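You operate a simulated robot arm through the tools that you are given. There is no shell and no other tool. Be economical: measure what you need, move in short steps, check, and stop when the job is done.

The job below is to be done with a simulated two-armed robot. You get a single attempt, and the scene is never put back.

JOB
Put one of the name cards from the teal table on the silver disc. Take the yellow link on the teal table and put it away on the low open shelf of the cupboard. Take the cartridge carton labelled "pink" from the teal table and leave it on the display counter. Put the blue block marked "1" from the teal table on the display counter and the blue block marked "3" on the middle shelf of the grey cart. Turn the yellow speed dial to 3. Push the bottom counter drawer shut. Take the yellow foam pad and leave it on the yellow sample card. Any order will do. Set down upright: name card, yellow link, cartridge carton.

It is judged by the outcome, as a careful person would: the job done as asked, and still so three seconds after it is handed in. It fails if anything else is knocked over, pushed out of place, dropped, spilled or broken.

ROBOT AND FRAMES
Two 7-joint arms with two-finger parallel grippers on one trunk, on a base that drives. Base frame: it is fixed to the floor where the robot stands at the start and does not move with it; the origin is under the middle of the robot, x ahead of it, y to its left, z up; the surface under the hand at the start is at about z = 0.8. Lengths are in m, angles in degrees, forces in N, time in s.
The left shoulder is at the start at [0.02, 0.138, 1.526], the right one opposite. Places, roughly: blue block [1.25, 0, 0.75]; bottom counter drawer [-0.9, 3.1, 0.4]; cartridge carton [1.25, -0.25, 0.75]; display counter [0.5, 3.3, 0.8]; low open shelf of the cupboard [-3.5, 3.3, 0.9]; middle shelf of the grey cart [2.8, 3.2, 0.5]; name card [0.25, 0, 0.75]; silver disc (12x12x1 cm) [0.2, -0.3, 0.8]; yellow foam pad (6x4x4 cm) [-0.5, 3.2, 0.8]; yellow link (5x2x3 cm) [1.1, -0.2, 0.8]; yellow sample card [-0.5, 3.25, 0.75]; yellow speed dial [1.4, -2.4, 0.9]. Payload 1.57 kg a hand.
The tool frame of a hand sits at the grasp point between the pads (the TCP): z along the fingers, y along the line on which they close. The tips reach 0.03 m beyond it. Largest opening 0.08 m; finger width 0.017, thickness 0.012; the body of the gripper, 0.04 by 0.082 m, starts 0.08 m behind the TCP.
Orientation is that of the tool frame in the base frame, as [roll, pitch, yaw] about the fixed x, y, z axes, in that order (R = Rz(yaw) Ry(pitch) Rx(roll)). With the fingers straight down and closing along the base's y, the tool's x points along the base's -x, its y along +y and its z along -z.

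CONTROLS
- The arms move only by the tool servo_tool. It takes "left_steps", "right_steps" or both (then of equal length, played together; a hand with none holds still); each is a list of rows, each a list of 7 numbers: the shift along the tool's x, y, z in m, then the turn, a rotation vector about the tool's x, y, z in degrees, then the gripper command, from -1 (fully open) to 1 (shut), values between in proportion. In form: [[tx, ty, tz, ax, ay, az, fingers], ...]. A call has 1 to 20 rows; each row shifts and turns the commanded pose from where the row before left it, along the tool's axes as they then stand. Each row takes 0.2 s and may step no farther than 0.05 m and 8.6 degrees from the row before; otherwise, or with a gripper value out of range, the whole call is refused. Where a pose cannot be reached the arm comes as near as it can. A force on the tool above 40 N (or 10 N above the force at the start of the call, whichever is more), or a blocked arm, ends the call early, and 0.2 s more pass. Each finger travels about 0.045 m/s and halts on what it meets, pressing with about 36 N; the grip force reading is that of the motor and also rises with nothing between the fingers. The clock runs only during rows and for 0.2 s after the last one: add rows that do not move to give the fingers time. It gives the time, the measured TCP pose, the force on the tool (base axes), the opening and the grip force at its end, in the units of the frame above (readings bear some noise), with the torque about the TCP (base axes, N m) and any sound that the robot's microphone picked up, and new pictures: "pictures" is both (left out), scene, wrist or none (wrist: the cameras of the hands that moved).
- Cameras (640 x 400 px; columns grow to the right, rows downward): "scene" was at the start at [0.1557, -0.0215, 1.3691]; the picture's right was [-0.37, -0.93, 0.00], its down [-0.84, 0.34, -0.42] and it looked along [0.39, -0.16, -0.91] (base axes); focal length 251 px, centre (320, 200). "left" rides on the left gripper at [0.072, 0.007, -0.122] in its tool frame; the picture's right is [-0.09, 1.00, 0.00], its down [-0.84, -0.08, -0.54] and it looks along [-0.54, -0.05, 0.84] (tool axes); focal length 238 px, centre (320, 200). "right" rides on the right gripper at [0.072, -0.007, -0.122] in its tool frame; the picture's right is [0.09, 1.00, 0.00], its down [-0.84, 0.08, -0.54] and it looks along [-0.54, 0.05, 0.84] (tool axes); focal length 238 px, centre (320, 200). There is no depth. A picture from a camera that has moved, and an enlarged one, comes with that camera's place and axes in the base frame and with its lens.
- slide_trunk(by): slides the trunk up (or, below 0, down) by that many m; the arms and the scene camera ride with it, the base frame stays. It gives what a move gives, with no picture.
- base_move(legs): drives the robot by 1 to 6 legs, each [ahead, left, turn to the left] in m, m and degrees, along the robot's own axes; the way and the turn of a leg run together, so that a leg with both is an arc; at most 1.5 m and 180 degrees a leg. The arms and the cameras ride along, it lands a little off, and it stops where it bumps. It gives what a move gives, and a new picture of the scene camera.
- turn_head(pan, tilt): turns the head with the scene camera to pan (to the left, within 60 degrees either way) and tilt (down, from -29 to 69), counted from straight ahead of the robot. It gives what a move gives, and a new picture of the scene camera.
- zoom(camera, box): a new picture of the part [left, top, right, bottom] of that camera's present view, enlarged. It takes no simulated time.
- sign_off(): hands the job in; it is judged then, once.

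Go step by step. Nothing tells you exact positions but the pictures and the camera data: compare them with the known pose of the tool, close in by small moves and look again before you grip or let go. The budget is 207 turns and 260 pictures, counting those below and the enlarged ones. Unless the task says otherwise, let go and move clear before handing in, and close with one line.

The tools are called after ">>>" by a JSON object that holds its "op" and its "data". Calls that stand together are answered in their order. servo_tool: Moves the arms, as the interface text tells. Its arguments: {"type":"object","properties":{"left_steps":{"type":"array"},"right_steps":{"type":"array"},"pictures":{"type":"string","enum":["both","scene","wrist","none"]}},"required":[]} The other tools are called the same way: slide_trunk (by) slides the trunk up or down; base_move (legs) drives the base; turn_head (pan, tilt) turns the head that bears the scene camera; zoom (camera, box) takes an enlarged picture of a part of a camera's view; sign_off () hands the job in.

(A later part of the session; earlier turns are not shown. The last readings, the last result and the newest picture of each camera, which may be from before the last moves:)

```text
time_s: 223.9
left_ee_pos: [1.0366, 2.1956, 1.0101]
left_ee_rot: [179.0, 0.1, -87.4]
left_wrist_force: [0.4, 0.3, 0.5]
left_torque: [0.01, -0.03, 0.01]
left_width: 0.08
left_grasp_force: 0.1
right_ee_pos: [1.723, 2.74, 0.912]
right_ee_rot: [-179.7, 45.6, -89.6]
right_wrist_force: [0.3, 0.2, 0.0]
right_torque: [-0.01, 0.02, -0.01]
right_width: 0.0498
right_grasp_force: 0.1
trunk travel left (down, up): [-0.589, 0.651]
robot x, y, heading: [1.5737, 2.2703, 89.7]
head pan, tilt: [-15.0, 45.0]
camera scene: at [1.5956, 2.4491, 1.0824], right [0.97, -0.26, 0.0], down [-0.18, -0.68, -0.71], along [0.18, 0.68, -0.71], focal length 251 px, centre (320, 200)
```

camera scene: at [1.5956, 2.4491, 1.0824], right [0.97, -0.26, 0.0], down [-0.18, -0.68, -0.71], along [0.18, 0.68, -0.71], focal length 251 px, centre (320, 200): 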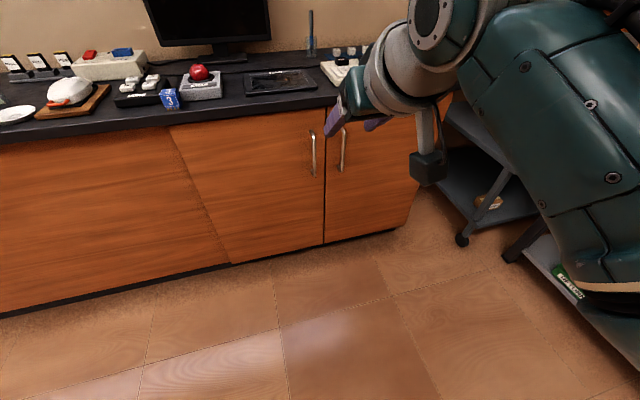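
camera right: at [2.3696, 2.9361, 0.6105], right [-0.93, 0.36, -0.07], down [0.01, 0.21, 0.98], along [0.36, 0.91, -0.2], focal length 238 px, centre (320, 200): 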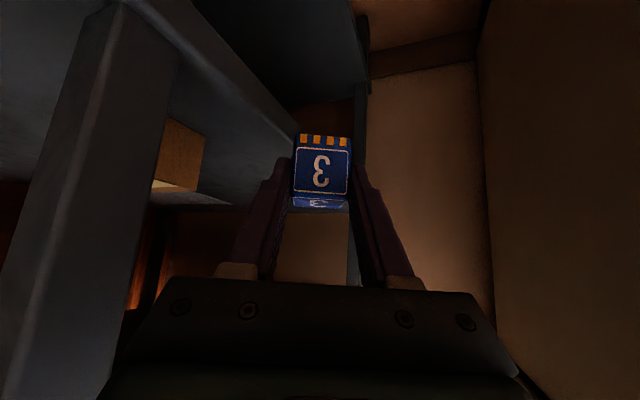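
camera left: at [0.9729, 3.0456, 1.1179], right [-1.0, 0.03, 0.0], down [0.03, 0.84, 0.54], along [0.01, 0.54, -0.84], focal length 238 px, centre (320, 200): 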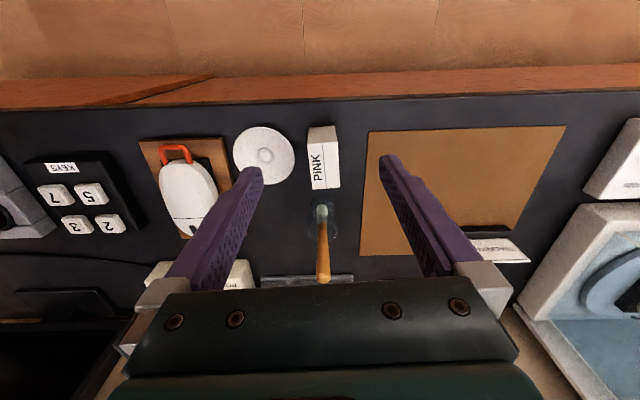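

Swinging the right arm out to the side and the left arm forward with a 45° tilt.

>>> {"op": "servo_tool", "data": {"right_steps": [[0, 0, 0, 0, 8.5, 0, -0.25], [0, 0, 0, 0, 8.5, 0, -0.25], [0, 0, 0, 0, 8.5, 0, -0.25], [0, 0, 0, 0, 8.5, 0, -0.25], [0, 0, 0, 0, 8.5, 0, -0.25], [0, -0.035, 0, 0, 3, 0, -1], [0, -0.035, 0, 0, 0, 0, -1], [0, -0.035, 0, 0, 0, 0, -1], [0.013, -0.033, 0, 0, 0, 0, -1], [0.013, -0.033, 0, 0, 0, 0, -1], [0.013, -0.033, 0, 0, 0, 0, -1], [0.023, -0.033, 0, 0, 0, 0, -1], [0.023, -0.033, 0, 0, 0, 0, -1], [0.023, -0.033, 0, 0, 0, 0, -1], [0.037, -0.027, 0, 0, 0, 0, -1], [0.037, -0.027, 0, 0, 0, 0, -1], [0.037, -0.027, 0, 0, 0, 0, -1], [0.04, -0.017, 0, 0, 0, 0, -1], [0.04, -0.017, 0, 0, 0, 0, -1], [0.04, -0.017, 0, 0, 0, 0, -1]], "left_steps": [[-0.035, 0.01, 0, 0, 0, 0, -1], [-0.035, 0.01, 0, 0, 0, 0, -1], [-0.035, 0.01, 0, 0, 0, 0, -1], [-0.04, -0.017, 0, 0, 0, 0, -1], [-0.04, -0.017, 0, 0, 0, 0, -1], [-0.04, -0.017, 0, 0, 0, 0, -1], [-0.037, -0.027, 0, 0, 0, 0, -1], [-0.037, -0.027, 0, 0, 0, 0, -1], [-0.037, -0.027, 0, 0, 0, 0, -1], [-0.023, -0.033, 0, 0, 0, 0, -1], [-0.023, -0.033, 0, 0, 0, 0, -1], [-0.023, -0.033, 0, 0, 0, 0, -1], [-0.013, -0.033, 0.01, 0, 0, 0, -1], [-0.013, -0.033, 0.01, 0, 0, 0, -1], [-0.013, -0.033, 0.01, 0, 0, 0, -1], [-0.02, 0, 0, 0, -8.5, 0, -1], [-0.02, 0, 0, 0, -8.5, 0, -1], [-0.015, 0, 0.015, 0, -8.5, 0, -0.4], [-0.015, 0, 0.015, 0, -8.5, 0, -0.4], [0, 0, 0, 0, -8.5, 0, -0.4]], "pictures": "scene"}}

```text
time_s: 228.1
left_ee_pos: [1.2977, 2.7325, 0.9681]
left_ee_rot: [177.1, 43.5, -87.9]
left_wrist_force: [-1.0, -0.2, -0.5]
left_torque: [0.03, -0.02, -0.02]
left_width: 0.056
left_grasp_force: 0.0
right_ee_pos: [2.1964, 2.4447, 0.9015]
right_ee_rot: [-179.8, 0.1, -89.8]
right_wrist_force: [0.8, 0.4, 0.2]
right_torque: [0.02, 0.03, -0.01]
right_width: 0.0801
right_grasp_force: 0.0
right hand out of reach, approached as far as the arm can: row 9, 11, 12, 13, 15, 16, 18, 19
trunk travel left (down, up): [-0.589, 0.651]
robot x, y, heading: [1.5758, 2.2703, 90.4]
head pan, tilt: [-15.0, 45.0]
camera scene: at [1.5957, 2.4487, 1.0823], right [0.97, -0.26, 0.0], down [-0.18, -0.68, -0.71], along [0.18, 0.68, -0.71], focal length 251 px, centre (320, 200)
```

scene: 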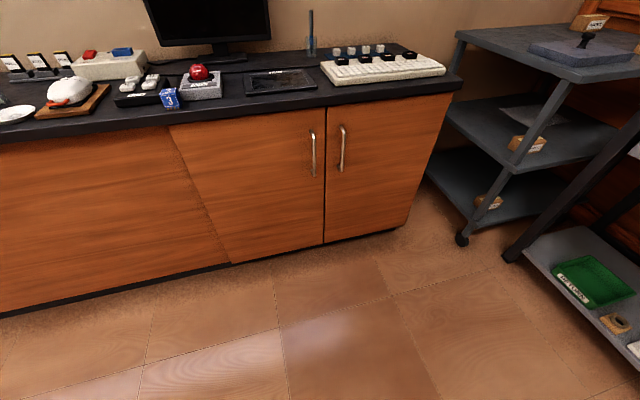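

>>> {"op": "base_move", "data": {"legs": [[0.31, -0.03, 0]]}}

>>> {"op": "servo_tool", "data": {"left_steps": [[0, -0.02, 0, 2.9, -1.5, 0, -0.3], [0, -0.02, 0, 0, 0, 0, -0.3], [0, -0.03, 0, 0, 0, 0, -0.3], [0.02, 0, 0.02, 0, 0, 0, -0.3], [0, 0, 0, 0, 0, 0, -0.3]], "right_steps": [[0.03, 0, 0, 0, 0, 0, -1], [0.035, 0.01, 0, 0, 0, 0, -1], [0.035, 0.01, 0, 0, 0, 0, -1], [0.035, 0.02, 0, 0, 0, 0, -1], [0.035, 0.02, 0, 0, 0, 0, -1]], "pictures": "both"}}

```text
time_s: 230.2
left_ee_pos: [1.3238, 3.0401, 0.962]
left_ee_rot: [176.7, 42.7, -88.4]
left_wrist_force: [0.2, 0.7, 0.0]
left_torque: [0.02, 0.04, 0.02]
left_width: 0.0559
left_grasp_force: 0.0
right_ee_pos: [2.2228, 2.7618, 0.9016]
right_ee_rot: [-179.9, 0.0, -89.5]
right_wrist_force: [-0.4, -0.1, 0.0]
right_torque: [0.04, 0.01, -0.01]
right_width: 0.0801
right_grasp_force: 0.1
trunk travel left (down, up): [-0.589, 0.651]
robot x, y, heading: [1.6065, 2.5825, 90.1]
head pan, tilt: [-15.0, 45.0]
camera scene: at [1.6233, 2.761, 1.0825], right [0.97, -0.25, 0.0], down [-0.18, -0.68, -0.71], along [0.18, 0.68, -0.71], focal length 251 px, centre (320, 200)
```

scene: 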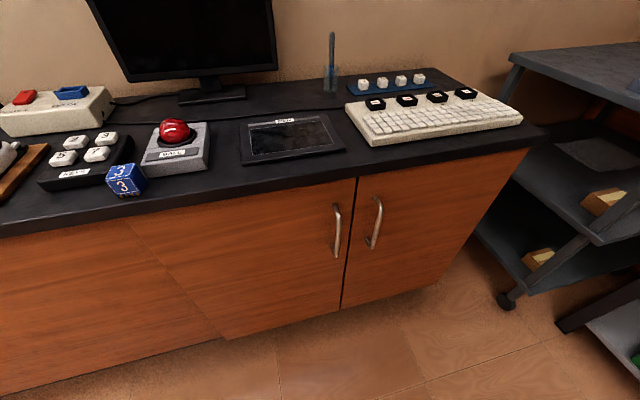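

```text
time_s: 231.4
left_ee_pos: [1.3817, 3.0436, 0.9363]
left_ee_rot: [177.9, 44.6, -88.8]
left_wrist_force: [0.1, -0.2, 0.2]
left_torque: [-0.04, 0.01, 0.01]
left_width: 0.0517
left_grasp_force: 0.1
right_ee_pos: [2.2456, 2.5996, 0.8805]
right_ee_rot: [-180.0, 0.1, -89.4]
right_wrist_force: [0.4, 0.0, -0.4]
right_torque: [-0.04, 0.03, 0.0]
right_width: 0.0799
right_grasp_force: 0.1
right hand out of reach, approached as far as the arm can: row 1, 2, 3, 4, 5
trunk travel left (down, up): [-0.589, 0.651]
robot x, y, heading: [1.6041, 2.5803, 90.2]
head pan, tilt: [-15.0, 45.0]
camera scene: at [1.6233, 2.7606, 1.0824], right [0.97, -0.25, 0.0], down [-0.18, -0.68, -0.71], along [0.18, 0.68, -0.71], focal length 251 px, centre (320, 200)
camera right: at [2.2534, 2.5269, 1.0022], right [-0.99, -0.1, 0.0], down [-0.09, 0.83, 0.54], along [-0.05, 0.54, -0.84], focal length 238 px, centre (320, 200)
camera left: at [1.3828, 2.9086, 0.9734], right [-1.0, 0.02, 0.09], down [0.09, 0.22, 0.97], along [0.0, 0.98, -0.22], focal length 238 px, centre (320, 200)
```

scene: 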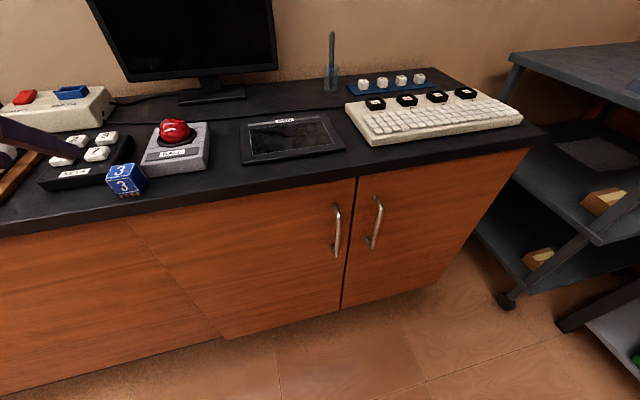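
right: 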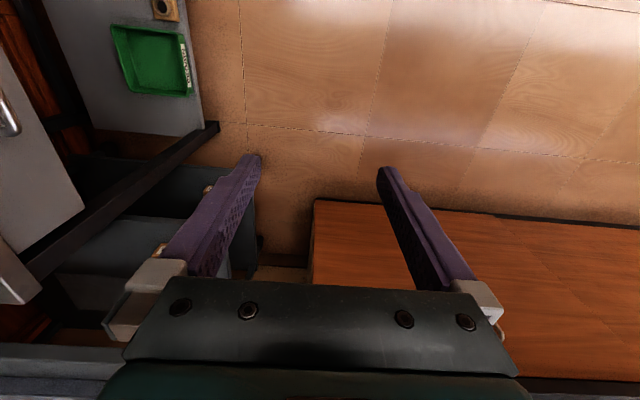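
left: 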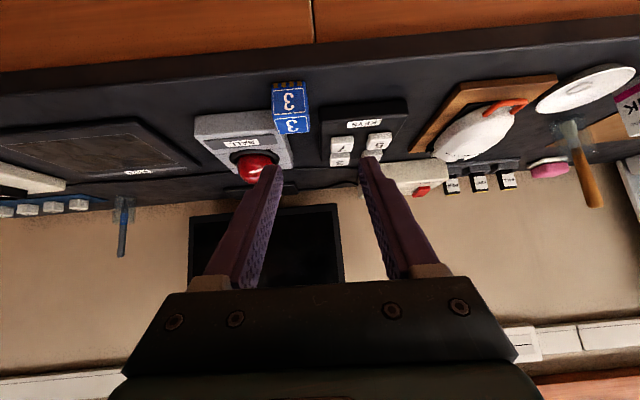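

>>> {"op": "servo_tool", "data": {"left_steps": [[0.01, -0.01, 0.0325, 1.5, 0, 0, -0.3], [0.01, -0.01, 0.0325, 1.5, 0, 0, -0.3], [0, 0, 0, 0, 0, 0, -0.3]], "pictures": "none"}}

>>> {"op": "zoom", "data": {"camera": "left", "box": [160, 50, 480, 250]}}

```text
time_s: 232.2
left_ee_pos: [1.417, 3.0721, 0.8707]
left_ee_rot: [-177.4, 44.0, -88.3]
left_wrist_force: [0.4, 0.3, -0.2]
left_torque: [-0.02, -0.01, 0.02]
left_width: 0.0519
left_grasp_force: 0.1
right_ee_pos: [2.2453, 2.6003, 0.8797]
right_ee_rot: [-179.9, 0.0, -89.3]
right_wrist_force: [-1.2, 0.6, 0.1]
right_torque: [-0.02, 0.03, 0.0]
right_width: 0.08
right_grasp_force: 0.1
trunk travel left (down, up): [-0.589, 0.651]
robot x, y, heading: [1.6022, 2.5816, 90.4]
head pan, tilt: [-15.0, 45.0]
```

```text
2.00 times, centred on (320, 150) of left
camera zoom: at [1.4079, 2.9362, 0.9084], right [-1.0, 0.07, 0.03], down [0.05, 0.22, 0.97], along [0.06, 0.97, -0.23], focal length 477 px, centre (320, 300)
```

zoom: 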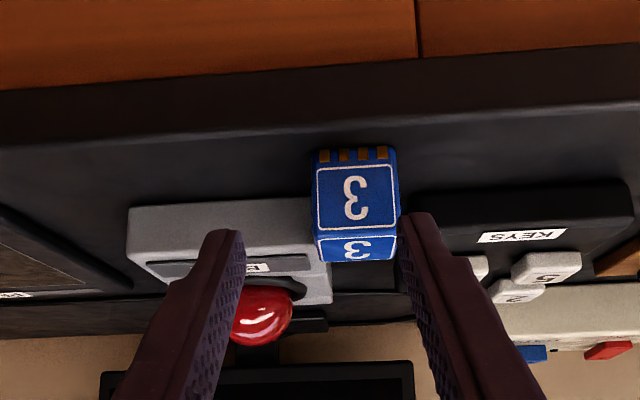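

>>> {"op": "servo_tool", "data": {"left_steps": [[0, 0.015, 0, -1.2, 0, 0, -0.3], [0, 0, 0.03, 0, 0, 0, -0.3], [0, 0, 0.022, 0, 0, 0, -0.3], [0, 0, 0, 0, 0, 0, -0.3]], "pictures": "wrist"}}

>>> {"op": "zoom", "data": {"camera": "scene", "box": [60, 110, 220, 210]}}

```text
time_s: 233.2
left_ee_pos: [1.3996, 3.1096, 0.8346]
left_ee_rot: [-178.8, 44.1, -88.3]
left_wrist_force: [-0.6, 0.3, 0.5]
left_torque: [0.0, 0.04, -0.01]
left_width: 0.0522
left_grasp_force: 0.0
right_ee_pos: [2.2471, 2.5998, 0.8795]
right_ee_rot: [-180.0, 0.0, -89.4]
right_wrist_force: [0.3, 0.2, -0.6]
right_torque: [0.01, 0.02, 0.01]
right_width: 0.0801
right_grasp_force: 0.1
trunk travel left (down, up): [-0.589, 0.651]
robot x, y, heading: [1.6008, 2.58, 90.3]
head pan, tilt: [-15.0, 45.0]
camera left: at [1.3944, 2.9738, 0.8721], right [-1.0, 0.05, 0.05], down [0.06, 0.22, 0.97], along [0.04, 0.97, -0.23], focal length 238 px, centre (320, 200)
```

left: 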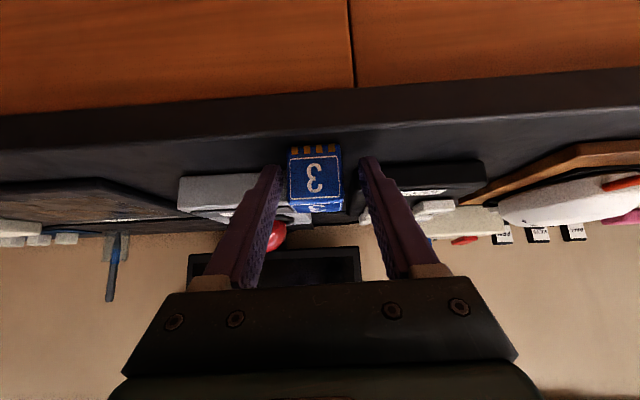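

```text
4.00 times, centred on (140, 160) of scene
camera zoom: at [1.6233, 2.7608, 1.0824], right [0.97, -0.25, 0.0], down [-0.18, -0.68, -0.71], along [0.18, 0.68, -0.71], focal length 1005 px, centre (1040, 360)
```

zoom: 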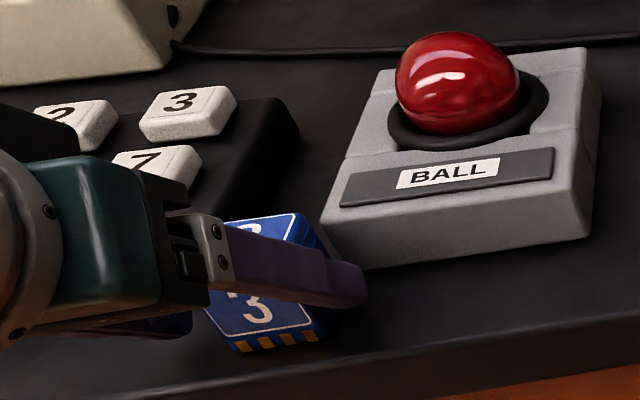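

>>> {"op": "servo_tool", "data": {"left_steps": [[-0.006, 0, 0.006, 0, 0, 0, -0.3], [0, 0, 0, 0, 0, 0, 0.3], [0, 0, 0, 0, 0, 0, 1], [0, 0, 0, 0, 0, 0, 1], [0, 0, 0, 0, 0, 0, 1], [-0.015, 0, -0.015, 0, 0, 0, 1], [-0.025, 0, -0.025, 0, 0, 0, 1], [-0.025, 0, -0.025, 0, 0, 0, 1], [0, 0, 0, 0, 0, 0, 1]], "pictures": "wrist"}}

```text
time_s: 235.2
left_ee_pos: [1.3982, 3.1193, 0.928]
left_ee_rot: [-178.8, 44.0, -88.4]
left_wrist_force: [-1.1, -0.5, -0.7]
left_torque: [-0.02, -0.02, -0.02]
left_width: 0.0352
left_grasp_force: 35.9
right_ee_pos: [2.2467, 2.6001, 0.8812]
right_ee_rot: [180.0, -0.1, -89.4]
right_wrist_force: [0.3, -0.6, 0.9]
right_torque: [0.01, 0.02, 0.02]
right_width: 0.0802
right_grasp_force: 0.0
trunk travel left (down, up): [-0.589, 0.651]
robot x, y, heading: [1.6011, 2.5821, 90.4]
head pan, tilt: [-15.0, 45.0]
camera left: at [1.3928, 2.9842, 0.9661], right [-1.0, 0.05, 0.05], down [0.06, 0.23, 0.97], along [0.04, 0.97, -0.23], focal length 238 px, centre (320, 200)
```

left: 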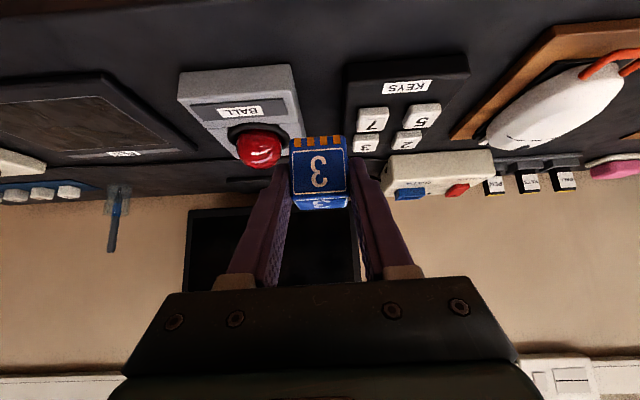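

Block 3 is in the left hand. Now I'll swing the right arm backwards, then drive to the cart staging pose.

>>> {"op": "servo_tool", "data": {"right_steps": [[0.04, 0.005, 0, 0, 0, 0, -1], [0.04, 0.008, 0, 0, 0, 0, -1], [0.04, 0.01, 0, 0, 0, 0, -1], [0.04, 0.015, 0, 0, 0, 0, -1], [0.04, 0.02, 0, 0, 0, 0, -1], [0.04, 0.025, 0, 0, 0, 0, -1], [0.04, 0.025, 0, 0, 0, 0, -1], [0.035, 0.03, 0, 0, 0, 0, -1], [0.035, 0.03, 0, 0, 0, 0, -1], [0, 0, 0, 0, 0, 0, -1]], "pictures": "none"}}

>>> {"op": "base_move", "data": {"legs": [[-0.2, 0, 0], [0, -0.52, 0], [0, 0, -40]]}}

```text
time_s: 237.4
left_ee_pos: [1.3984, 3.1195, 0.9275]
left_ee_rot: [-178.8, 44.1, -88.4]
left_wrist_force: [-0.4, 0.1, -0.2]
left_torque: [0.0, -0.01, 0.02]
left_width: 0.0351
left_grasp_force: 36.0
right_ee_pos: [2.0838, 2.2608, 0.8772]
right_ee_rot: [-180.0, 0.0, -89.4]
right_wrist_force: [-0.5, 0.2, 1.2]
right_torque: [0.0, 0.0, -0.01]
right_width: 0.0798
right_grasp_force: 0.0
right hand out of reach, approached as far as the arm can: row 4, 9
trunk travel left (down, up): [-0.589, 0.651]
robot x, y, heading: [1.6054, 2.5826, 90.2]
head pan, tilt: [-15.0, 45.0]
```

```text
time_s: 243.5
left_ee_pos: [2.3113, 2.9268, 0.9263]
left_ee_rot: [-178.7, 44.2, -128.9]
left_wrist_force: [-0.1, 0.2, -0.9]
left_torque: [0.01, 0.04, 0.05]
left_width: 0.0349
left_grasp_force: 35.8
right_ee_pos: [2.2781, 1.827, 0.8776]
right_ee_rot: [-179.9, 0.0, -129.9]
right_wrist_force: [-0.9, 0.5, -0.7]
right_torque: [0.02, -0.02, 0.0]
right_width: 0.0799
right_grasp_force: 0.1
trunk travel left (down, up): [-0.589, 0.651]
robot x, y, heading: [2.1155, 2.3834, 49.9]
head pan, tilt: [-15.0, 45.0]
camera scene: at [2.2491, 2.5069, 1.0824], right [0.57, -0.82, 0.0], down [-0.58, -0.4, -0.71], along [0.58, 0.4, -0.71], focal length 251 px, centre (320, 200)
```

scene: 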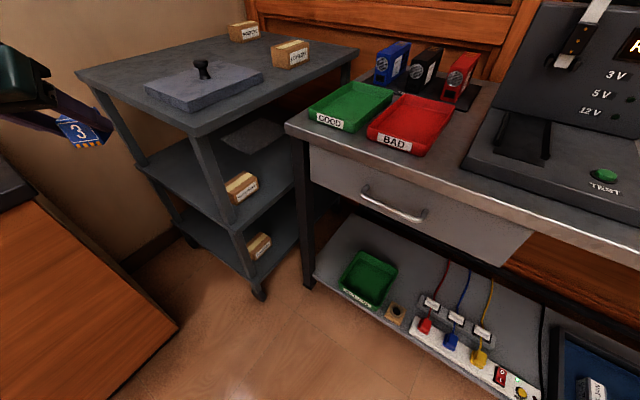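

>>> {"op": "slide_trunk", "data": {"by": -0.35}}

>>> {"op": "servo_tool", "data": {"left_steps": [[-0.02, 0, 0.02, 0, 0, 0, 1], [-0.02, 0, 0.02, 0, 0, 0, 1], [-0.015, 0, 0.015, 0, 0, 0, 1], [0, 0, 0, 0, 0, 0, 1]], "pictures": "none"}}

>>> {"op": "turn_head", "data": {"pan": 10, "tilt": 25}}

```text
time_s: 246.9
left_ee_pos: [2.3105, 2.9269, 0.5786]
left_ee_rot: [-178.6, 44.2, -128.7]
left_wrist_force: [-0.5, 0.9, -0.4]
left_torque: [-0.04, 0.0, -0.02]
left_width: 0.0353
left_grasp_force: 36.0
right_ee_pos: [2.2788, 1.8277, 0.527]
right_ee_rot: [-179.9, 0.0, -129.8]
right_wrist_force: [0.2, -0.6, 0.0]
right_torque: [-0.01, -0.01, -0.01]
right_width: 0.08
right_grasp_force: 0.0
trunk travel left (down, up): [-0.239, 1.001]
robot x, y, heading: [2.1229, 2.3814, 49.8]
head pan, tilt: [-15.0, 45.0]
```

```text
time_s: 247.9
left_ee_pos: [2.3558, 2.9792, 0.5776]
left_ee_rot: [-178.7, 44.1, -128.8]
left_wrist_force: [1.0, -0.1, 0.2]
left_torque: [0.0, 0.06, -0.01]
left_width: 0.0349
left_grasp_force: 36.0
left hand out of reach, approached as far as the arm can: row 3
right_ee_pos: [2.2774, 1.8269, 0.5275]
right_ee_rot: [-179.8, 0.0, -129.9]
right_wrist_force: [0.5, 0.2, -0.1]
right_torque: [0.0, -0.03, -0.02]
right_width: 0.0801
right_grasp_force: 0.0
trunk travel left (down, up): [-0.239, 1.001]
robot x, y, heading: [2.1161, 2.383, 50.0]
head pan, tilt: [-15.0, 45.0]
```

```text
time_s: 248.8
left_ee_pos: [2.3551, 2.9788, 0.5778]
left_ee_rot: [-178.7, 44.2, -128.8]
left_wrist_force: [0.5, 0.0, -0.7]
left_torque: [0.0, 0.0, 0.01]
left_width: 0.0351
left_grasp_force: 35.9
right_ee_pos: [2.2767, 1.8264, 0.5275]
right_ee_rot: [-179.8, 0.0, -129.7]
right_wrist_force: [0.2, -0.5, 0.4]
right_torque: [0.04, -0.01, 0.01]
right_width: 0.08
right_grasp_force: 0.0
trunk travel left (down, up): [-0.239, 1.001]
robot x, y, heading: [2.1161, 2.3851, 49.7]
head pan, tilt: [10.0, 25.0]
camera scene: at [2.2287, 2.5399, 0.7629], right [0.86, -0.5, 0.0], down [-0.21, -0.37, -0.91], along [0.45, 0.78, -0.42], focal length 251 px, centre (320, 200)
```

scene: 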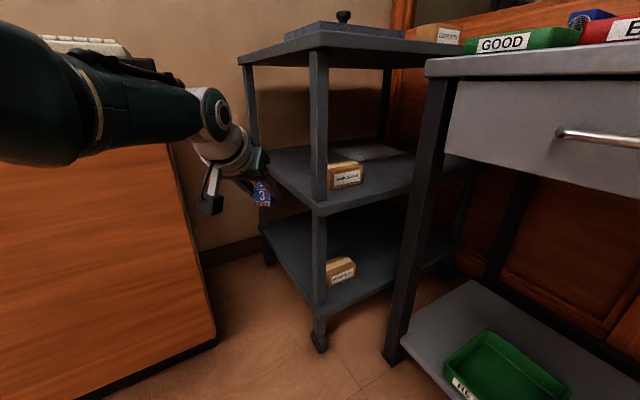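

Clear line between the counter end and the post. Driving in, in two parts.

>>> {"op": "base_move", "data": {"legs": [[0.18, 0, 0]]}}

```text
time_s: 250.3
left_ee_pos: [2.4722, 3.1179, 0.5756]
left_ee_rot: [-178.8, 44.0, -128.7]
left_wrist_force: [0.1, 0.1, -0.2]
left_torque: [-0.04, 0.01, -0.01]
left_width: 0.0353
left_grasp_force: 36.7
right_ee_pos: [2.3962, 1.9655, 0.5273]
right_ee_rot: [-179.8, -0.1, -129.6]
right_wrist_force: [0.1, 0.0, 0.2]
right_torque: [-0.01, 0.04, 0.01]
right_width: 0.08
right_grasp_force: 0.0
trunk travel left (down, up): [-0.239, 1.001]
robot x, y, heading: [2.2375, 2.5215, 50.2]
head pan, tilt: [10.0, 25.0]
camera scene: at [2.3457, 2.6798, 0.763], right [0.87, -0.5, 0.0], down [-0.21, -0.37, -0.91], along [0.45, 0.78, -0.42], focal length 251 px, centre (320, 200)
```

scene: 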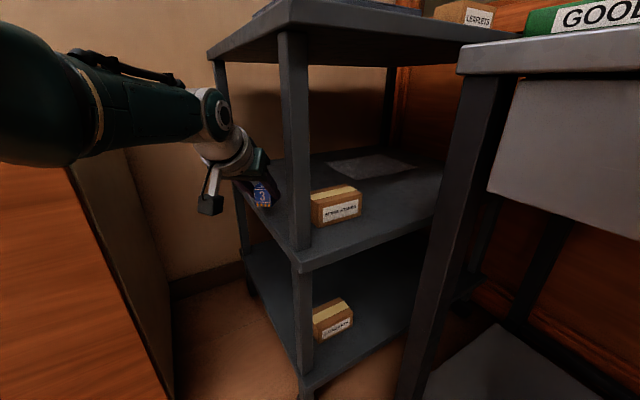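

>>> {"op": "base_move", "data": {"legs": [[0.125, 0, 0]]}}

>>> {"op": "zoom", "data": {"camera": "left", "box": [0, 0, 640, 400]}}

```text
time_s: 251.6
left_ee_pos: [2.552, 3.2139, 0.5764]
left_ee_rot: [-178.6, 44.0, -128.8]
left_wrist_force: [-0.2, -0.4, -0.3]
left_torque: [-0.01, 0.02, 0.0]
left_width: 0.0351
left_grasp_force: 36.3
right_ee_pos: [2.4771, 2.0613, 0.5285]
right_ee_rot: [-179.9, -0.1, -129.7]
right_wrist_force: [-0.1, -0.1, 0.4]
right_torque: [0.0, 0.0, -0.02]
right_width: 0.0799
right_grasp_force: 0.2
trunk travel left (down, up): [-0.239, 1.001]
robot x, y, heading: [2.3151, 2.6213, 50.2]
head pan, tilt: [10.0, 25.0]
camera scene: at [2.4261, 2.7756, 0.7629], right [0.87, -0.5, 0.0], down [-0.21, -0.37, -0.91], along [0.45, 0.78, -0.42], focal length 251 px, centre (320, 200)
```

scene: 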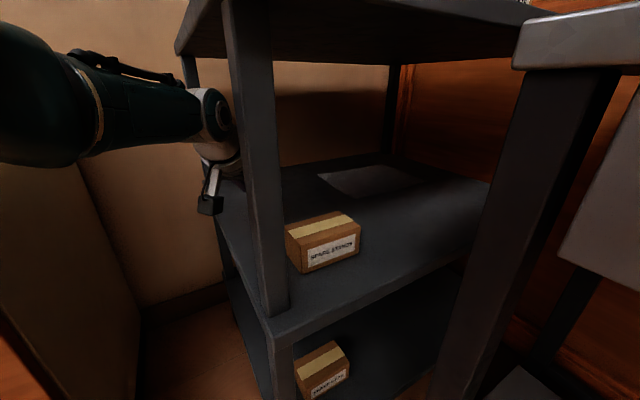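

```text
1.00 times, centred on (320, 200) of left (not enlarged: the box is as wide or as high as the picture)
camera zoom: at [2.4596, 3.1145, 0.6143], right [-0.73, 0.69, 0.05], down [0.19, 0.14, 0.97], along [0.66, 0.71, -0.23], focal length 238 px, centre (320, 200)
```

zoom: 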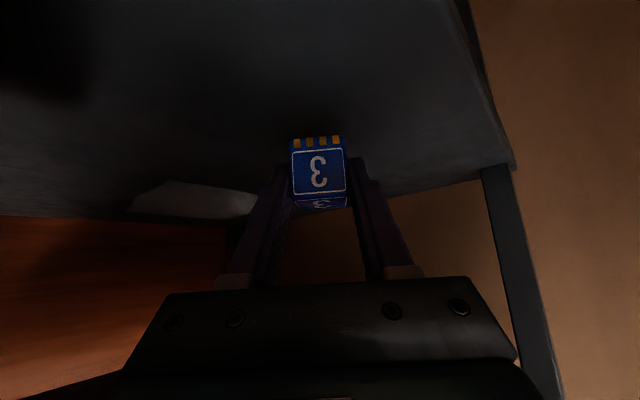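

>>> {"op": "servo_tool", "data": {"left_steps": [[0.01, 0, 0.01, 0, 0, 0, 1], [0.008, 0, 0.008, 0, 0, 0, 1], [0.003, 0, 0.003, 0, 0, 0, 1], [0.003, 0, 0.003, 0, 0, 0, 1], [0, 0, 0, 0, 0, 0, 1]], "pictures": "wrist"}}

```text
time_s: 252.8
left_ee_pos: [2.5498, 3.2125, 0.5521]
left_ee_rot: [-178.7, 44.8, -128.7]
left_wrist_force: [-0.3, -6.9, 31.5]
left_torque: [0.36, 0.1, 0.08]
left_width: 0.0352
left_grasp_force: 35.6
left hand out of reach, approached as far as the arm can: row 1, 2, 4
right_ee_pos: [2.4772, 2.0659, 0.5269]
right_ee_rot: [-179.9, 0.1, -129.6]
right_wrist_force: [1.1, -0.2, 0.1]
right_torque: [0.0, 0.0, 0.0]
right_width: 0.08
right_grasp_force: 0.0
trunk travel left (down, up): [-0.239, 1.001]
robot x, y, heading: [2.316, 2.6193, 49.8]
head pan, tilt: [10.0, 25.0]
camera left: at [2.457, 3.1114, 0.5889], right [-0.73, 0.69, 0.05], down [0.18, 0.12, 0.98], along [0.66, 0.72, -0.21], focal length 238 px, centre (320, 200)
```

left: 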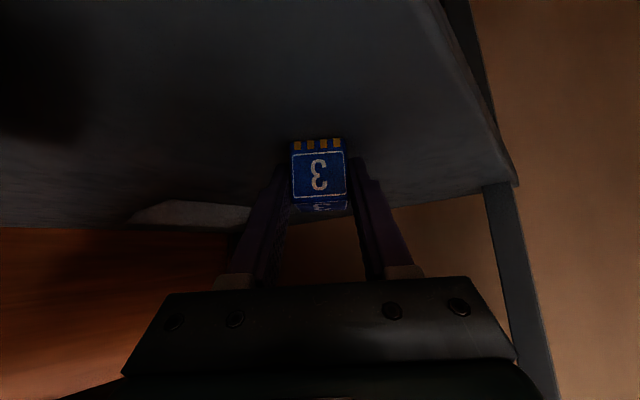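

Contact with the shelf. Releasing and backing out along the tool.

>>> {"op": "servo_tool", "data": {"left_steps": [[-0.002, 0, -0.002, 0, 0, 0, 1], [0, 0, 0, 0, 0, 0, 0.2], [0, 0, 0, 0, 0, 0, -0.4], [0, 0, 0, 0, 0, 0, -0.4], [0, 0, 0, 0, 0, 0, -0.4], [-0.005, 0, -0.03, 0, 0, 0, -0.4], [-0.005, 0, -0.03, 0, 0, 0, -0.4], [0, 0, 0, 0, 0, 0, -0.4]], "pictures": "wrist"}}

```text
time_s: 254.6
left_ee_pos: [2.5212, 3.1814, 0.5993]
left_ee_rot: [-178.7, 43.9, -128.7]
left_wrist_force: [1.2, 0.2, -1.4]
left_torque: [0.0, 0.0, 0.01]
left_width: 0.0558
left_grasp_force: 0.0
right_ee_pos: [2.4762, 2.0635, 0.5278]
right_ee_rot: [-179.9, 0.0, -129.6]
right_wrist_force: [0.5, 0.2, -0.1]
right_torque: [-0.02, 0.02, 0.0]
right_width: 0.0801
right_grasp_force: 0.0
trunk travel left (down, up): [-0.239, 1.001]
robot x, y, heading: [2.3169, 2.6173, 50.0]
head pan, tilt: [10.0, 25.0]
camera left: at [2.4287, 3.0822, 0.6387], right [-0.73, 0.69, 0.05], down [0.19, 0.14, 0.97], along [0.66, 0.71, -0.23], focal length 238 px, centre (320, 200)
```

left: 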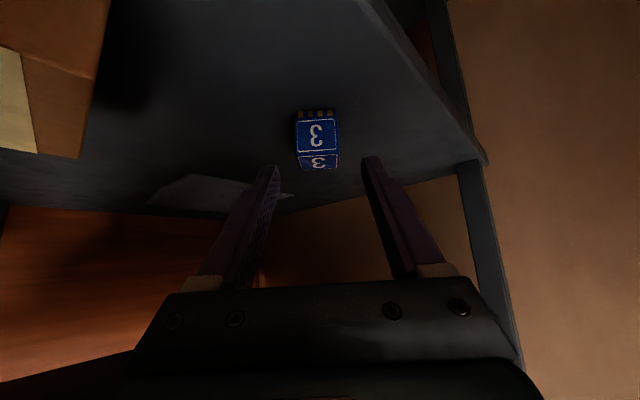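

Block 3 rests on the middle shelf. Backing out, raising the trunk and bringing both arms to a forward, tool-down pose.

>>> {"op": "base_move", "data": {"legs": [[-0.4, 0, 0]]}}

>>> {"op": "slide_trunk", "data": {"by": 0.5}}

>>> {"op": "servo_tool", "data": {"right_steps": [[-0.035, -0.03, 0, 0, 0, 0, -1], [-0.035, -0.03, 0, 0, 0, 0, -1], [-0.04, -0.025, 0, 0, 0, 0, -1], [-0.04, -0.025, 0, 0, 0, 0, -1], [-0.04, -0.02, 0, 0, 0, 0, -1], [-0.04, -0.015, 0, 0, 0, 0, -1], [-0.04, -0.01, 0, 0, 0, 0, -1], [-0.04, -0.008, 0, 0, 0, 0, -1], [-0.04, -0.005, 0, 0, 0, 0, -1], [-0.04, 0.017, 0, 0, 0, 0, -1], [-0.04, 0.017, 0, 0, 0, 0, -1], [-0.04, 0.017, 0, 0, 0, 0, -1], [-0.037, 0.027, 0, 0, 0, 0, -1], [-0.037, 0.027, 0, 0, 0, 0, -1], [-0.037, 0.027, 0, 0, 0, 0, -1], [-0.023, 0.033, 0, 0, 0, 0, -1], [-0.023, 0.033, 0, 0, 0, 0, -1], [-0.023, 0.033, 0, 0, 0, 0, -1], [-0.013, 0.033, 0, 0, 0, 0, -1], [-0.013, 0.033, 0, 0, 0, 0, -1]], "left_steps": [[0, 0, 0, 0, 8.5, 0, -1], [0, 0, 0, 0, 8.5, 0, -1], [0, 0, 0, 0, 8.5, 0, -1], [0, 0, 0, 0, 8.5, 0, -1], [0, 0, 0, 0, 8.5, 0, -1], [0, 0, 0, 0, 1.5, 0, -1], [0, 0, 0, 0, 0, 0, -1], [0, 0, 0, 0, 0, 0, -1], [0, 0, 0, 0, 0, 0, -1], [0, 0, 0, 0, 0, 0, -1], [0, 0, 0, 0, 0, 0, -1], [0, 0, 0, 0, 0, 0, -1], [0, 0, 0, 0, 0, 0, -1], [0, 0, 0, 0, 0, 0, -1], [0, 0, 0, 0, 0, 0, -1], [0, 0, 0, 0, 0, 0, -1], [0, 0, 0, 0, 0, 0, -1], [0, 0, 0, 0, 0, 0, -1], [0, 0, 0, 0, 0, 0, -1], [0, 0, 0, 0, 0, 0, -1]], "pictures": "none"}}

```text
time_s: 257.1
left_ee_pos: [2.2652, 2.8746, 0.6011]
left_ee_rot: [-178.7, 43.9, -128.9]
left_wrist_force: [-0.6, -0.3, -0.3]
left_torque: [0.0, -0.05, -0.01]
left_width: 0.056
left_grasp_force: 0.1
right_ee_pos: [2.2142, 1.7544, 0.5278]
right_ee_rot: [-179.9, 0.2, -130.0]
right_wrist_force: [0.2, -0.6, -0.2]
right_torque: [0.02, 0.0, -0.03]
right_width: 0.0801
right_grasp_force: 0.0
trunk travel left (down, up): [-0.239, 1.001]
robot x, y, heading: [2.0558, 2.3116, 49.6]
head pan, tilt: [10.0, 25.0]
camera scene: at [2.1685, 2.4688, 0.763], right [0.86, -0.5, 0.0], down [-0.21, -0.36, -0.91], along [0.46, 0.78, -0.42], focal length 251 px, centre (320, 200)
```

scene: 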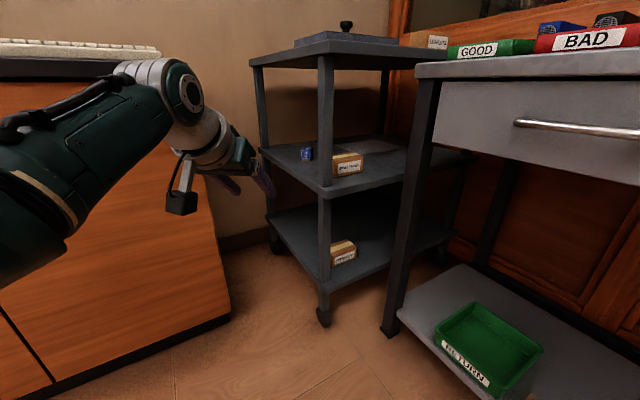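

```text
refused: 0.5 is not a number from -0.4 to 0.4
```

```text
time_s: 261.3
left_ee_pos: [2.2112, 2.811, 0.6087]
left_ee_rot: [-179.1, 0.0, -129.9]
left_wrist_force: [0.4, 0.3, -0.2]
left_torque: [-0.02, 0.01, 0.04]
left_width: 0.0801
left_grasp_force: 0.0
left hand out of reach, approached as far as the arm can: row 3, 4, 5, 6
right_ee_pos: [2.55, 2.3576, 0.5261]
right_ee_rot: [-179.9, 0.0, -130.1]
right_wrist_force: [-0.2, -0.1, -0.4]
right_torque: [-0.01, -0.02, -0.02]
right_width: 0.08
right_grasp_force: 0.0
trunk travel left (down, up): [-0.239, 1.001]
robot x, y, heading: [2.0565, 2.3132, 49.5]
head pan, tilt: [10.0, 25.0]
```

>>> {"op": "base_move", "data": {"legs": [[-0.1, 0.15, 0]]}}

>>> {"op": "slide_trunk", "data": {"by": 0.4}}

>>> {"op": "slide_trunk", "data": {"by": 0.2}}

>>> {"op": "base_move", "data": {"legs": [[0, 0, 130.4], [0, 1.2, 0], [0, 1.2, 0]]}}

```text
time_s: 262.8
left_ee_pos: [2.0296, 2.8329, 0.6087]
left_ee_rot: [-179.0, 0.0, -129.8]
left_wrist_force: [-0.1, -0.2, 0.4]
left_torque: [0.0, 0.01, -0.01]
left_width: 0.0801
left_grasp_force: 0.1
right_ee_pos: [2.3719, 2.3785, 0.5271]
right_ee_rot: [-179.8, 0.0, -129.9]
right_wrist_force: [0.1, 0.1, 0.1]
right_torque: [-0.03, -0.01, 0.0]
right_width: 0.08
right_grasp_force: 0.1
trunk travel left (down, up): [-0.239, 1.001]
robot x, y, heading: [1.8786, 2.3345, 50.0]
head pan, tilt: [10.0, 25.0]
camera scene: at [1.9876, 2.4912, 0.763], right [0.86, -0.5, 0.0], down [-0.21, -0.37, -0.91], along [0.46, 0.78, -0.42], focal length 251 px, centre (320, 200)
```

scene: 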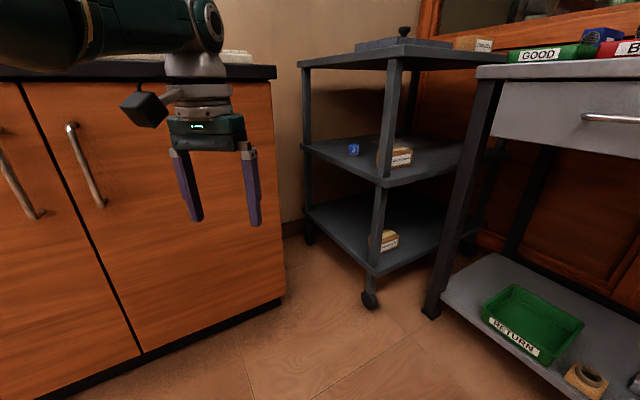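

```text
time_s: 266.6
left_ee_pos: [2.0288, 2.8324, 1.008]
left_ee_rot: [-179.0, 0.0, -129.9]
left_wrist_force: [0.2, 0.3, -0.9]
left_torque: [0.02, -0.02, 0.01]
left_width: 0.0802
left_grasp_force: 0.0
right_ee_pos: [2.3708, 2.3791, 0.9272]
right_ee_rot: [-179.9, -0.1, -129.9]
right_wrist_force: [0.4, 0.0, 0.6]
right_torque: [0.02, 0.01, 0.02]
right_width: 0.08
right_grasp_force: 0.0
trunk travel left (down, up): [-0.639, 0.601]
robot x, y, heading: [1.8792, 2.3358, 49.8]
head pan, tilt: [10.0, 25.0]
```

```text
time_s: 268.8
left_ee_pos: [2.0309, 2.8327, 1.2081]
left_ee_rot: [-178.9, 0.0, -129.8]
left_wrist_force: [0.9, 0.2, 0.4]
left_torque: [-0.02, 0.03, -0.01]
left_width: 0.0802
left_grasp_force: 0.1
right_ee_pos: [2.3709, 2.3798, 1.1271]
right_ee_rot: [-179.9, 0.1, -129.9]
right_wrist_force: [0.2, -0.2, 0.5]
right_torque: [0.02, 0.01, -0.01]
right_width: 0.0801
right_grasp_force: 0.1
trunk travel left (down, up): [-0.839, 0.401]
robot x, y, heading: [1.8766, 2.3359, 49.9]
head pan, tilt: [10.0, 25.0]
```

```text
time_s: 286.0
left_ee_pos: [1.3965, -0.284, 1.2076]
left_ee_rot: [-178.9, 0.0, 0.3]
left_wrist_force: [-0.1, 0.8, -0.2]
left_torque: [0.0, -0.01, 0.03]
left_width: 0.0799
left_grasp_force: 0.0
right_ee_pos: [1.5236, 0.2698, 1.1268]
right_ee_rot: [-179.9, 0.0, 0.2]
right_wrist_force: [0.0, 0.6, 0.5]
right_torque: [-0.03, 0.02, 0.01]
right_width: 0.0801
right_grasp_force: 0.0
trunk travel left (down, up): [-0.839, 0.401]
robot x, y, heading: [1.8763, -0.0737, 180.0]
head pan, tilt: [10.0, 25.0]
camera scene: at [1.6861, -0.094, 1.363], right [-0.17, 0.98, 0.0], down [0.42, 0.07, -0.91], along [-0.89, -0.16, -0.42], focal length 251 px, centre (320, 200)
```

scene: 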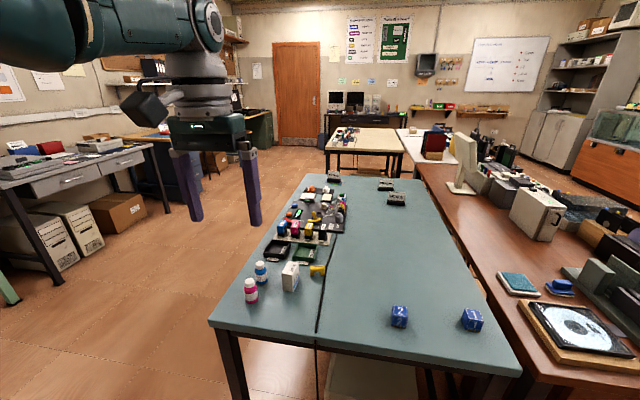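

>>> {"op": "base_move", "data": {"legs": [[0.276, -0.07, 0]]}}

>>> {"op": "servo_tool", "data": {"right_steps": [[-0.015, 0.035, -0.02, 0, 0, 0, -1], [-0.015, 0.035, -0.02, 0, 0, 0, -1], [-0.015, 0.035, -0.02, 0, 0, 0, -1], [-0.015, 0.033, -0.01, 0, 0, 0, -1], [0, 0, 0, 0, 0, 0, -1]], "pictures": "none"}}

>>> {"op": "slide_trunk", "data": {"by": -0.26}}

>>> {"op": "servo_tool", "data": {"right_steps": [[0, 0, 0, 0, 0, 0, -1]], "left_steps": [[0, 0, 0, 0, 0, 0, -1]], "pictures": "wrist"}}

```text
time_s: 288.0
left_ee_pos: [1.1257, -0.2153, 1.2076]
left_ee_rot: [-178.9, 0.1, 0.3]
left_wrist_force: [0.8, -0.4, -0.3]
left_torque: [0.03, -0.01, 0.0]
left_width: 0.0799
left_grasp_force: 0.1
right_ee_pos: [1.2531, 0.3393, 1.1271]
right_ee_rot: [-179.8, 0.0, 0.2]
right_wrist_force: [-0.1, -0.3, 1.2]
right_torque: [0.03, 0.0, 0.02]
right_width: 0.0798
right_grasp_force: 0.1
trunk travel left (down, up): [-0.839, 0.401]
robot x, y, heading: [1.6041, -0.0102, 179.7]
head pan, tilt: [10.0, 25.0]
camera scene: at [1.415, -0.025, 1.363], right [-0.17, 0.98, 0.0], down [0.42, 0.07, -0.91], along [-0.89, -0.16, -0.42], focal length 251 px, centre (320, 200)
```

scene: 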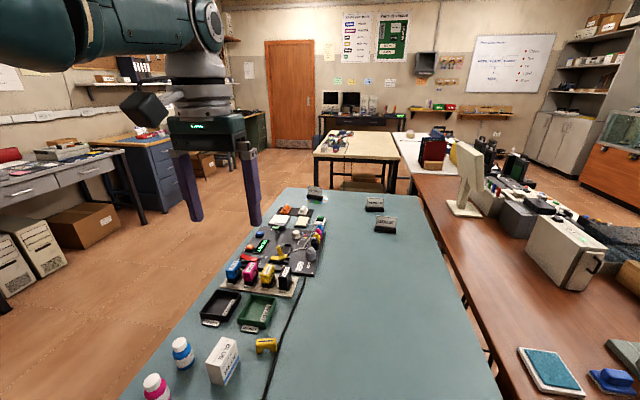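

```text
time_s: 289.2
left_ee_pos: [1.1263, -0.2152, 1.2074]
left_ee_rot: [-179.0, -0.1, 0.4]
left_wrist_force: [0.1, -0.3, -0.1]
left_torque: [-0.02, 0.01, 0.04]
left_width: 0.0802
left_grasp_force: 0.0
right_ee_pos: [1.1934, 0.2007, 1.1957]
right_ee_rot: [-179.7, 0.0, 0.3]
right_wrist_force: [0.4, 0.2, 0.3]
right_torque: [0.0, -0.02, 0.01]
right_width: 0.0799
right_grasp_force: 0.0
trunk travel left (down, up): [-0.839, 0.401]
robot x, y, heading: [1.6076, -0.0079, 180.0]
head pan, tilt: [10.0, 25.0]
```

```text
time_s: 291.8
left_ee_pos: [1.1269, -0.2151, 0.9469]
left_ee_rot: [-178.9, 0.0, 0.4]
left_wrist_force: [-0.2, -1.0, 0.2]
left_torque: [-0.01, 0.02, -0.02]
left_width: 0.0801
left_grasp_force: 0.0
right_ee_pos: [1.1918, 0.1999, 0.9372]
right_ee_rot: [-179.8, -0.1, 0.2]
right_wrist_force: [0.9, 0.8, -1.3]
right_torque: [-0.02, 0.0, 0.01]
right_width: 0.0803
right_grasp_force: 0.0
trunk travel left (down, up): [-0.579, 0.661]
robot x, y, heading: [1.6044, -0.0101, 180.1]
head pan, tilt: [10.0, 25.0]
```

```text
time_s: 292.2
left_ee_pos: [1.1277, -0.2146, 0.9471]
left_ee_rot: [-179.0, 0.0, 0.4]
left_wrist_force: [-0.1, 0.0, -0.2]
left_torque: [0.0, 0.01, 0.0]
left_width: 0.0799
left_grasp_force: 0.0
right_ee_pos: [1.193, 0.2002, 0.9365]
right_ee_rot: [-179.8, 0.0, 0.1]
right_wrist_force: [0.3, -0.2, -0.4]
right_torque: [-0.01, 0.01, 0.0]
right_width: 0.0799
right_grasp_force: 0.0
trunk travel left (down, up): [-0.579, 0.661]
robot x, y, heading: [1.6067, -0.0103, 180.1]
head pan, tilt: [10.0, 25.0]
camera right: at [1.264, 0.2054, 1.0587], right [0.1, -1.0, 0.0], down [-0.84, -0.08, 0.54], along [-0.54, -0.05, -0.84], focal length 238 px, centre (320, 200)
camera left: at [1.1993, -0.2221, 1.0698], right [-0.09, -1.0, -0.02], down [-0.84, 0.06, 0.54], along [-0.54, 0.06, -0.84], focal length 238 px, centre (320, 200)
```

right: 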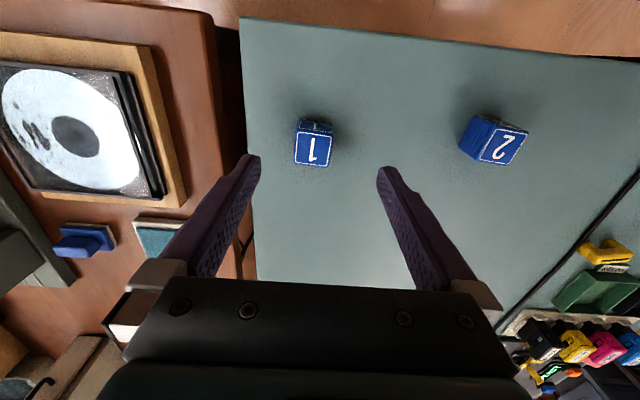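
left: 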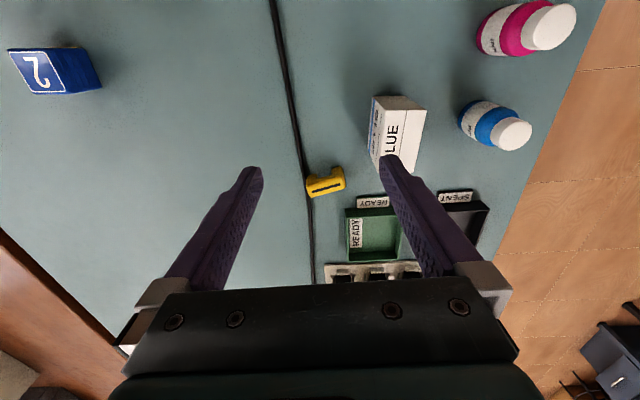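

>>> {"op": "zoom", "data": {"camera": "scene", "box": [500, 0, 640, 180]}}

>>> {"op": "servo_tool", "data": {"right_steps": [[-0.013, -0.0045, 0.03, 0, 0, 0, -1], [0, 0, 0.03, 0, 0, 0, -1], [0, 0, 0.03, 0, 0, 0, -1], [0, 0, 0.01, 0, 0, 0, -1], [0, 0, 0, 0, 0, 0, 1], [0, 0, 0, 0, 0, 0, 1], [0, 0, 0, 0, 0, 0, 1], [0, 0, 0, 0, 0, 0, 1], [0, 0, -0.04, 0, 0, 0, 1], [0, 0, -0.04, 0, 0, 0, 1], [0, 0, 0, 0, 0, 0, 1]], "left_steps": [[0, 0, 0, 0, 0, 8.4, -1], [0, 0, 0, 0, 0, 8.4, -1], [0, 0, 0, 0, 0, 8.4, -1], [0, 0, 0, 0, 0, 8.4, -1], [0, 0, 0, 0, 0, 8.4, -1], [0, 0, 0, 0, 0, 8.4, -1], [0, 0, 0, 0, 0, 8.4, -1], [0, 0, 0, 0, 0, 8.4, -1], [0, 0, 0, 0, 0, 8.4, -1], [0, 0, 0, 0, 0, 8.4, -1], [0, 0, 0, 0, 0, 0, -1]], "pictures": "wrist"}}

```text
2.22 times, centred on (570, 90) of scene
camera zoom: at [1.415, -0.025, 1.103], right [-0.17, 0.98, 0.0], down [0.42, 0.07, -0.91], along [-0.89, -0.16, -0.42], focal length 558 px, centre (-236, 444)
```

zoom: 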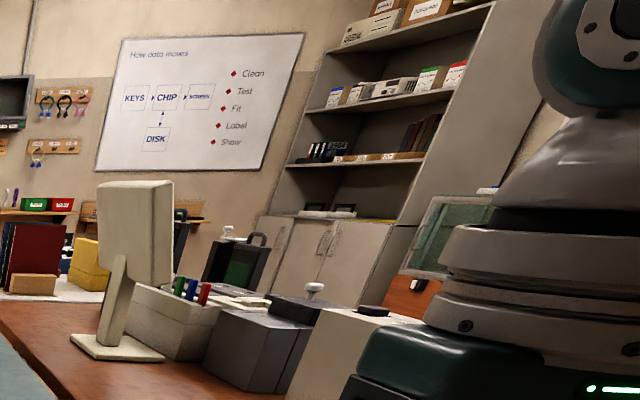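

```text
time_s: 294.6
left_ee_pos: [1.1265, -0.2168, 0.9474]
left_ee_rot: [-179.8, 1.1, -83.8]
left_wrist_force: [-0.1, 0.3, -0.9]
left_torque: [-0.03, -0.01, -0.03]
left_width: 0.0798
left_grasp_force: 0.1
right_ee_pos: [1.1809, 0.204, 0.9175]
right_ee_rot: [-179.8, 0.0, 0.2]
right_wrist_force: [-0.1, 0.0, -1.1]
right_torque: [-0.01, 0.0, 0.01]
right_width: 0.035
right_grasp_force: 36.1
trunk travel left (down, up): [-0.579, 0.661]
robot x, y, heading: [1.6042, -0.0111, 179.8]
head pan, tilt: [10.0, 25.0]
camera right: at [1.2534, 0.209, 1.0391], right [0.1, -1.0, 0.0], down [-0.84, -0.08, 0.54], along [-0.54, -0.05, -0.84], focal length 238 px, centre (320, 200)
camera left: at [1.1282, -0.2878, 1.0686], right [-1.0, -0.02, 0.0], down [-0.01, 0.83, 0.56], along [-0.01, 0.56, -0.83], focal length 238 px, centre (320, 200)
```

right: 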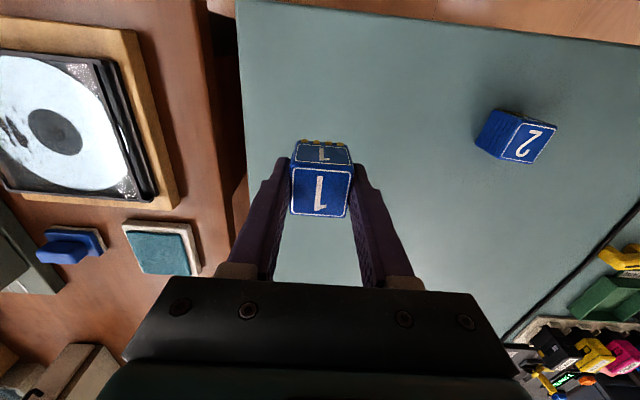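
left: 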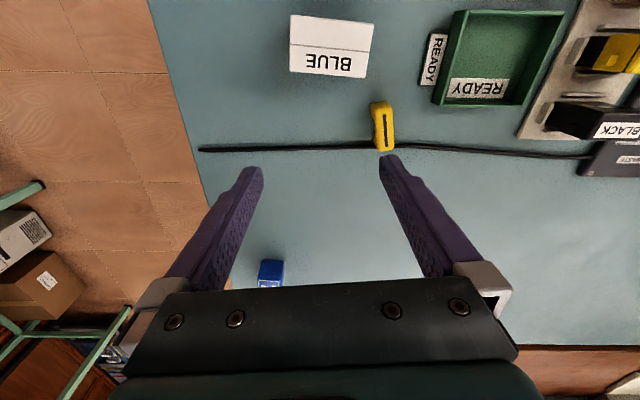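

Block 1 is held. Moving 8 cm ahead so the left hand reaches the yellow link.

>>> {"op": "base_move", "data": {"legs": [[0.08, 0, 0]]}}

>>> {"op": "servo_tool", "data": {"left_steps": [[0, -0.018, 0, 0, -1, -5, -0.3], [0, 0, 0.025, 0, 0, 0, -0.3], [0, 0, 0.02, 0, 0, 0, -0.3], [0, 0, 0, 0, 0, 0, -0.3]], "pictures": "wrist"}}

```text
time_s: 295.7
left_ee_pos: [1.0466, -0.2145, 0.9475]
left_ee_rot: [-179.9, 0.9, -83.6]
left_wrist_force: [0.1, 0.0, 0.1]
left_torque: [-0.02, 0.0, 0.02]
left_width: 0.0802
left_grasp_force: 0.1
right_ee_pos: [1.1019, 0.2033, 0.9158]
right_ee_rot: [-179.8, 0.0, 0.3]
right_wrist_force: [1.4, -0.3, -0.1]
right_torque: [0.01, -0.02, -0.01]
right_width: 0.0351
right_grasp_force: 36.2
trunk travel left (down, up): [-0.579, 0.661]
robot x, y, heading: [1.5241, -0.007, -180.1]
head pan, tilt: [10.0, 25.0]
camera scene: at [1.3355, -0.0251, 1.1031], right [-0.17, 0.98, 0.0], down [0.42, 0.07, -0.91], along [-0.89, -0.16, -0.42], focal length 251 px, centre (320, 200)
```

scene: 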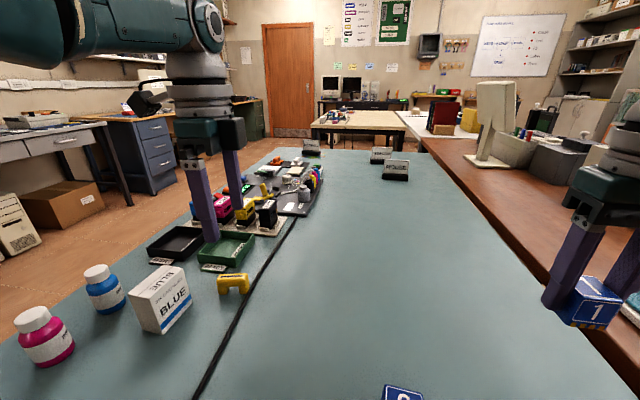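

```text
time_s: 296.7
left_ee_pos: [1.0666, -0.2124, 0.902]
left_ee_rot: [-179.7, 1.9, -78.7]
left_wrist_force: [0.8, 0.5, 0.2]
left_torque: [0.02, 0.01, -0.01]
left_width: 0.0522
left_grasp_force: 0.0
right_ee_pos: [1.1014, 0.2044, 0.9169]
right_ee_rot: [-179.8, 0.0, 0.2]
right_wrist_force: [0.9, -0.2, 0.2]
right_torque: [-0.02, 0.01, 0.01]
right_width: 0.0351
right_grasp_force: 35.9
trunk travel left (down, up): [-0.579, 0.661]
robot x, y, heading: [1.5273, -0.0083, -180.0]
head pan, tilt: [10.0, 25.0]
camera left: at [1.0745, -0.287, 1.0224], right [-0.99, -0.11, 0.0], down [-0.09, 0.82, 0.57], along [-0.06, 0.57, -0.82], focal length 238 px, centre (320, 200)
```

left: 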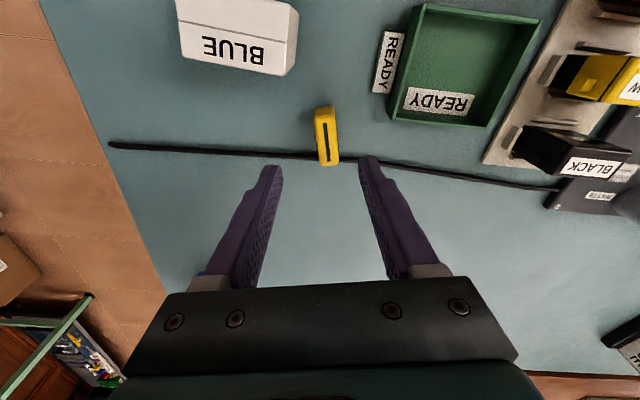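

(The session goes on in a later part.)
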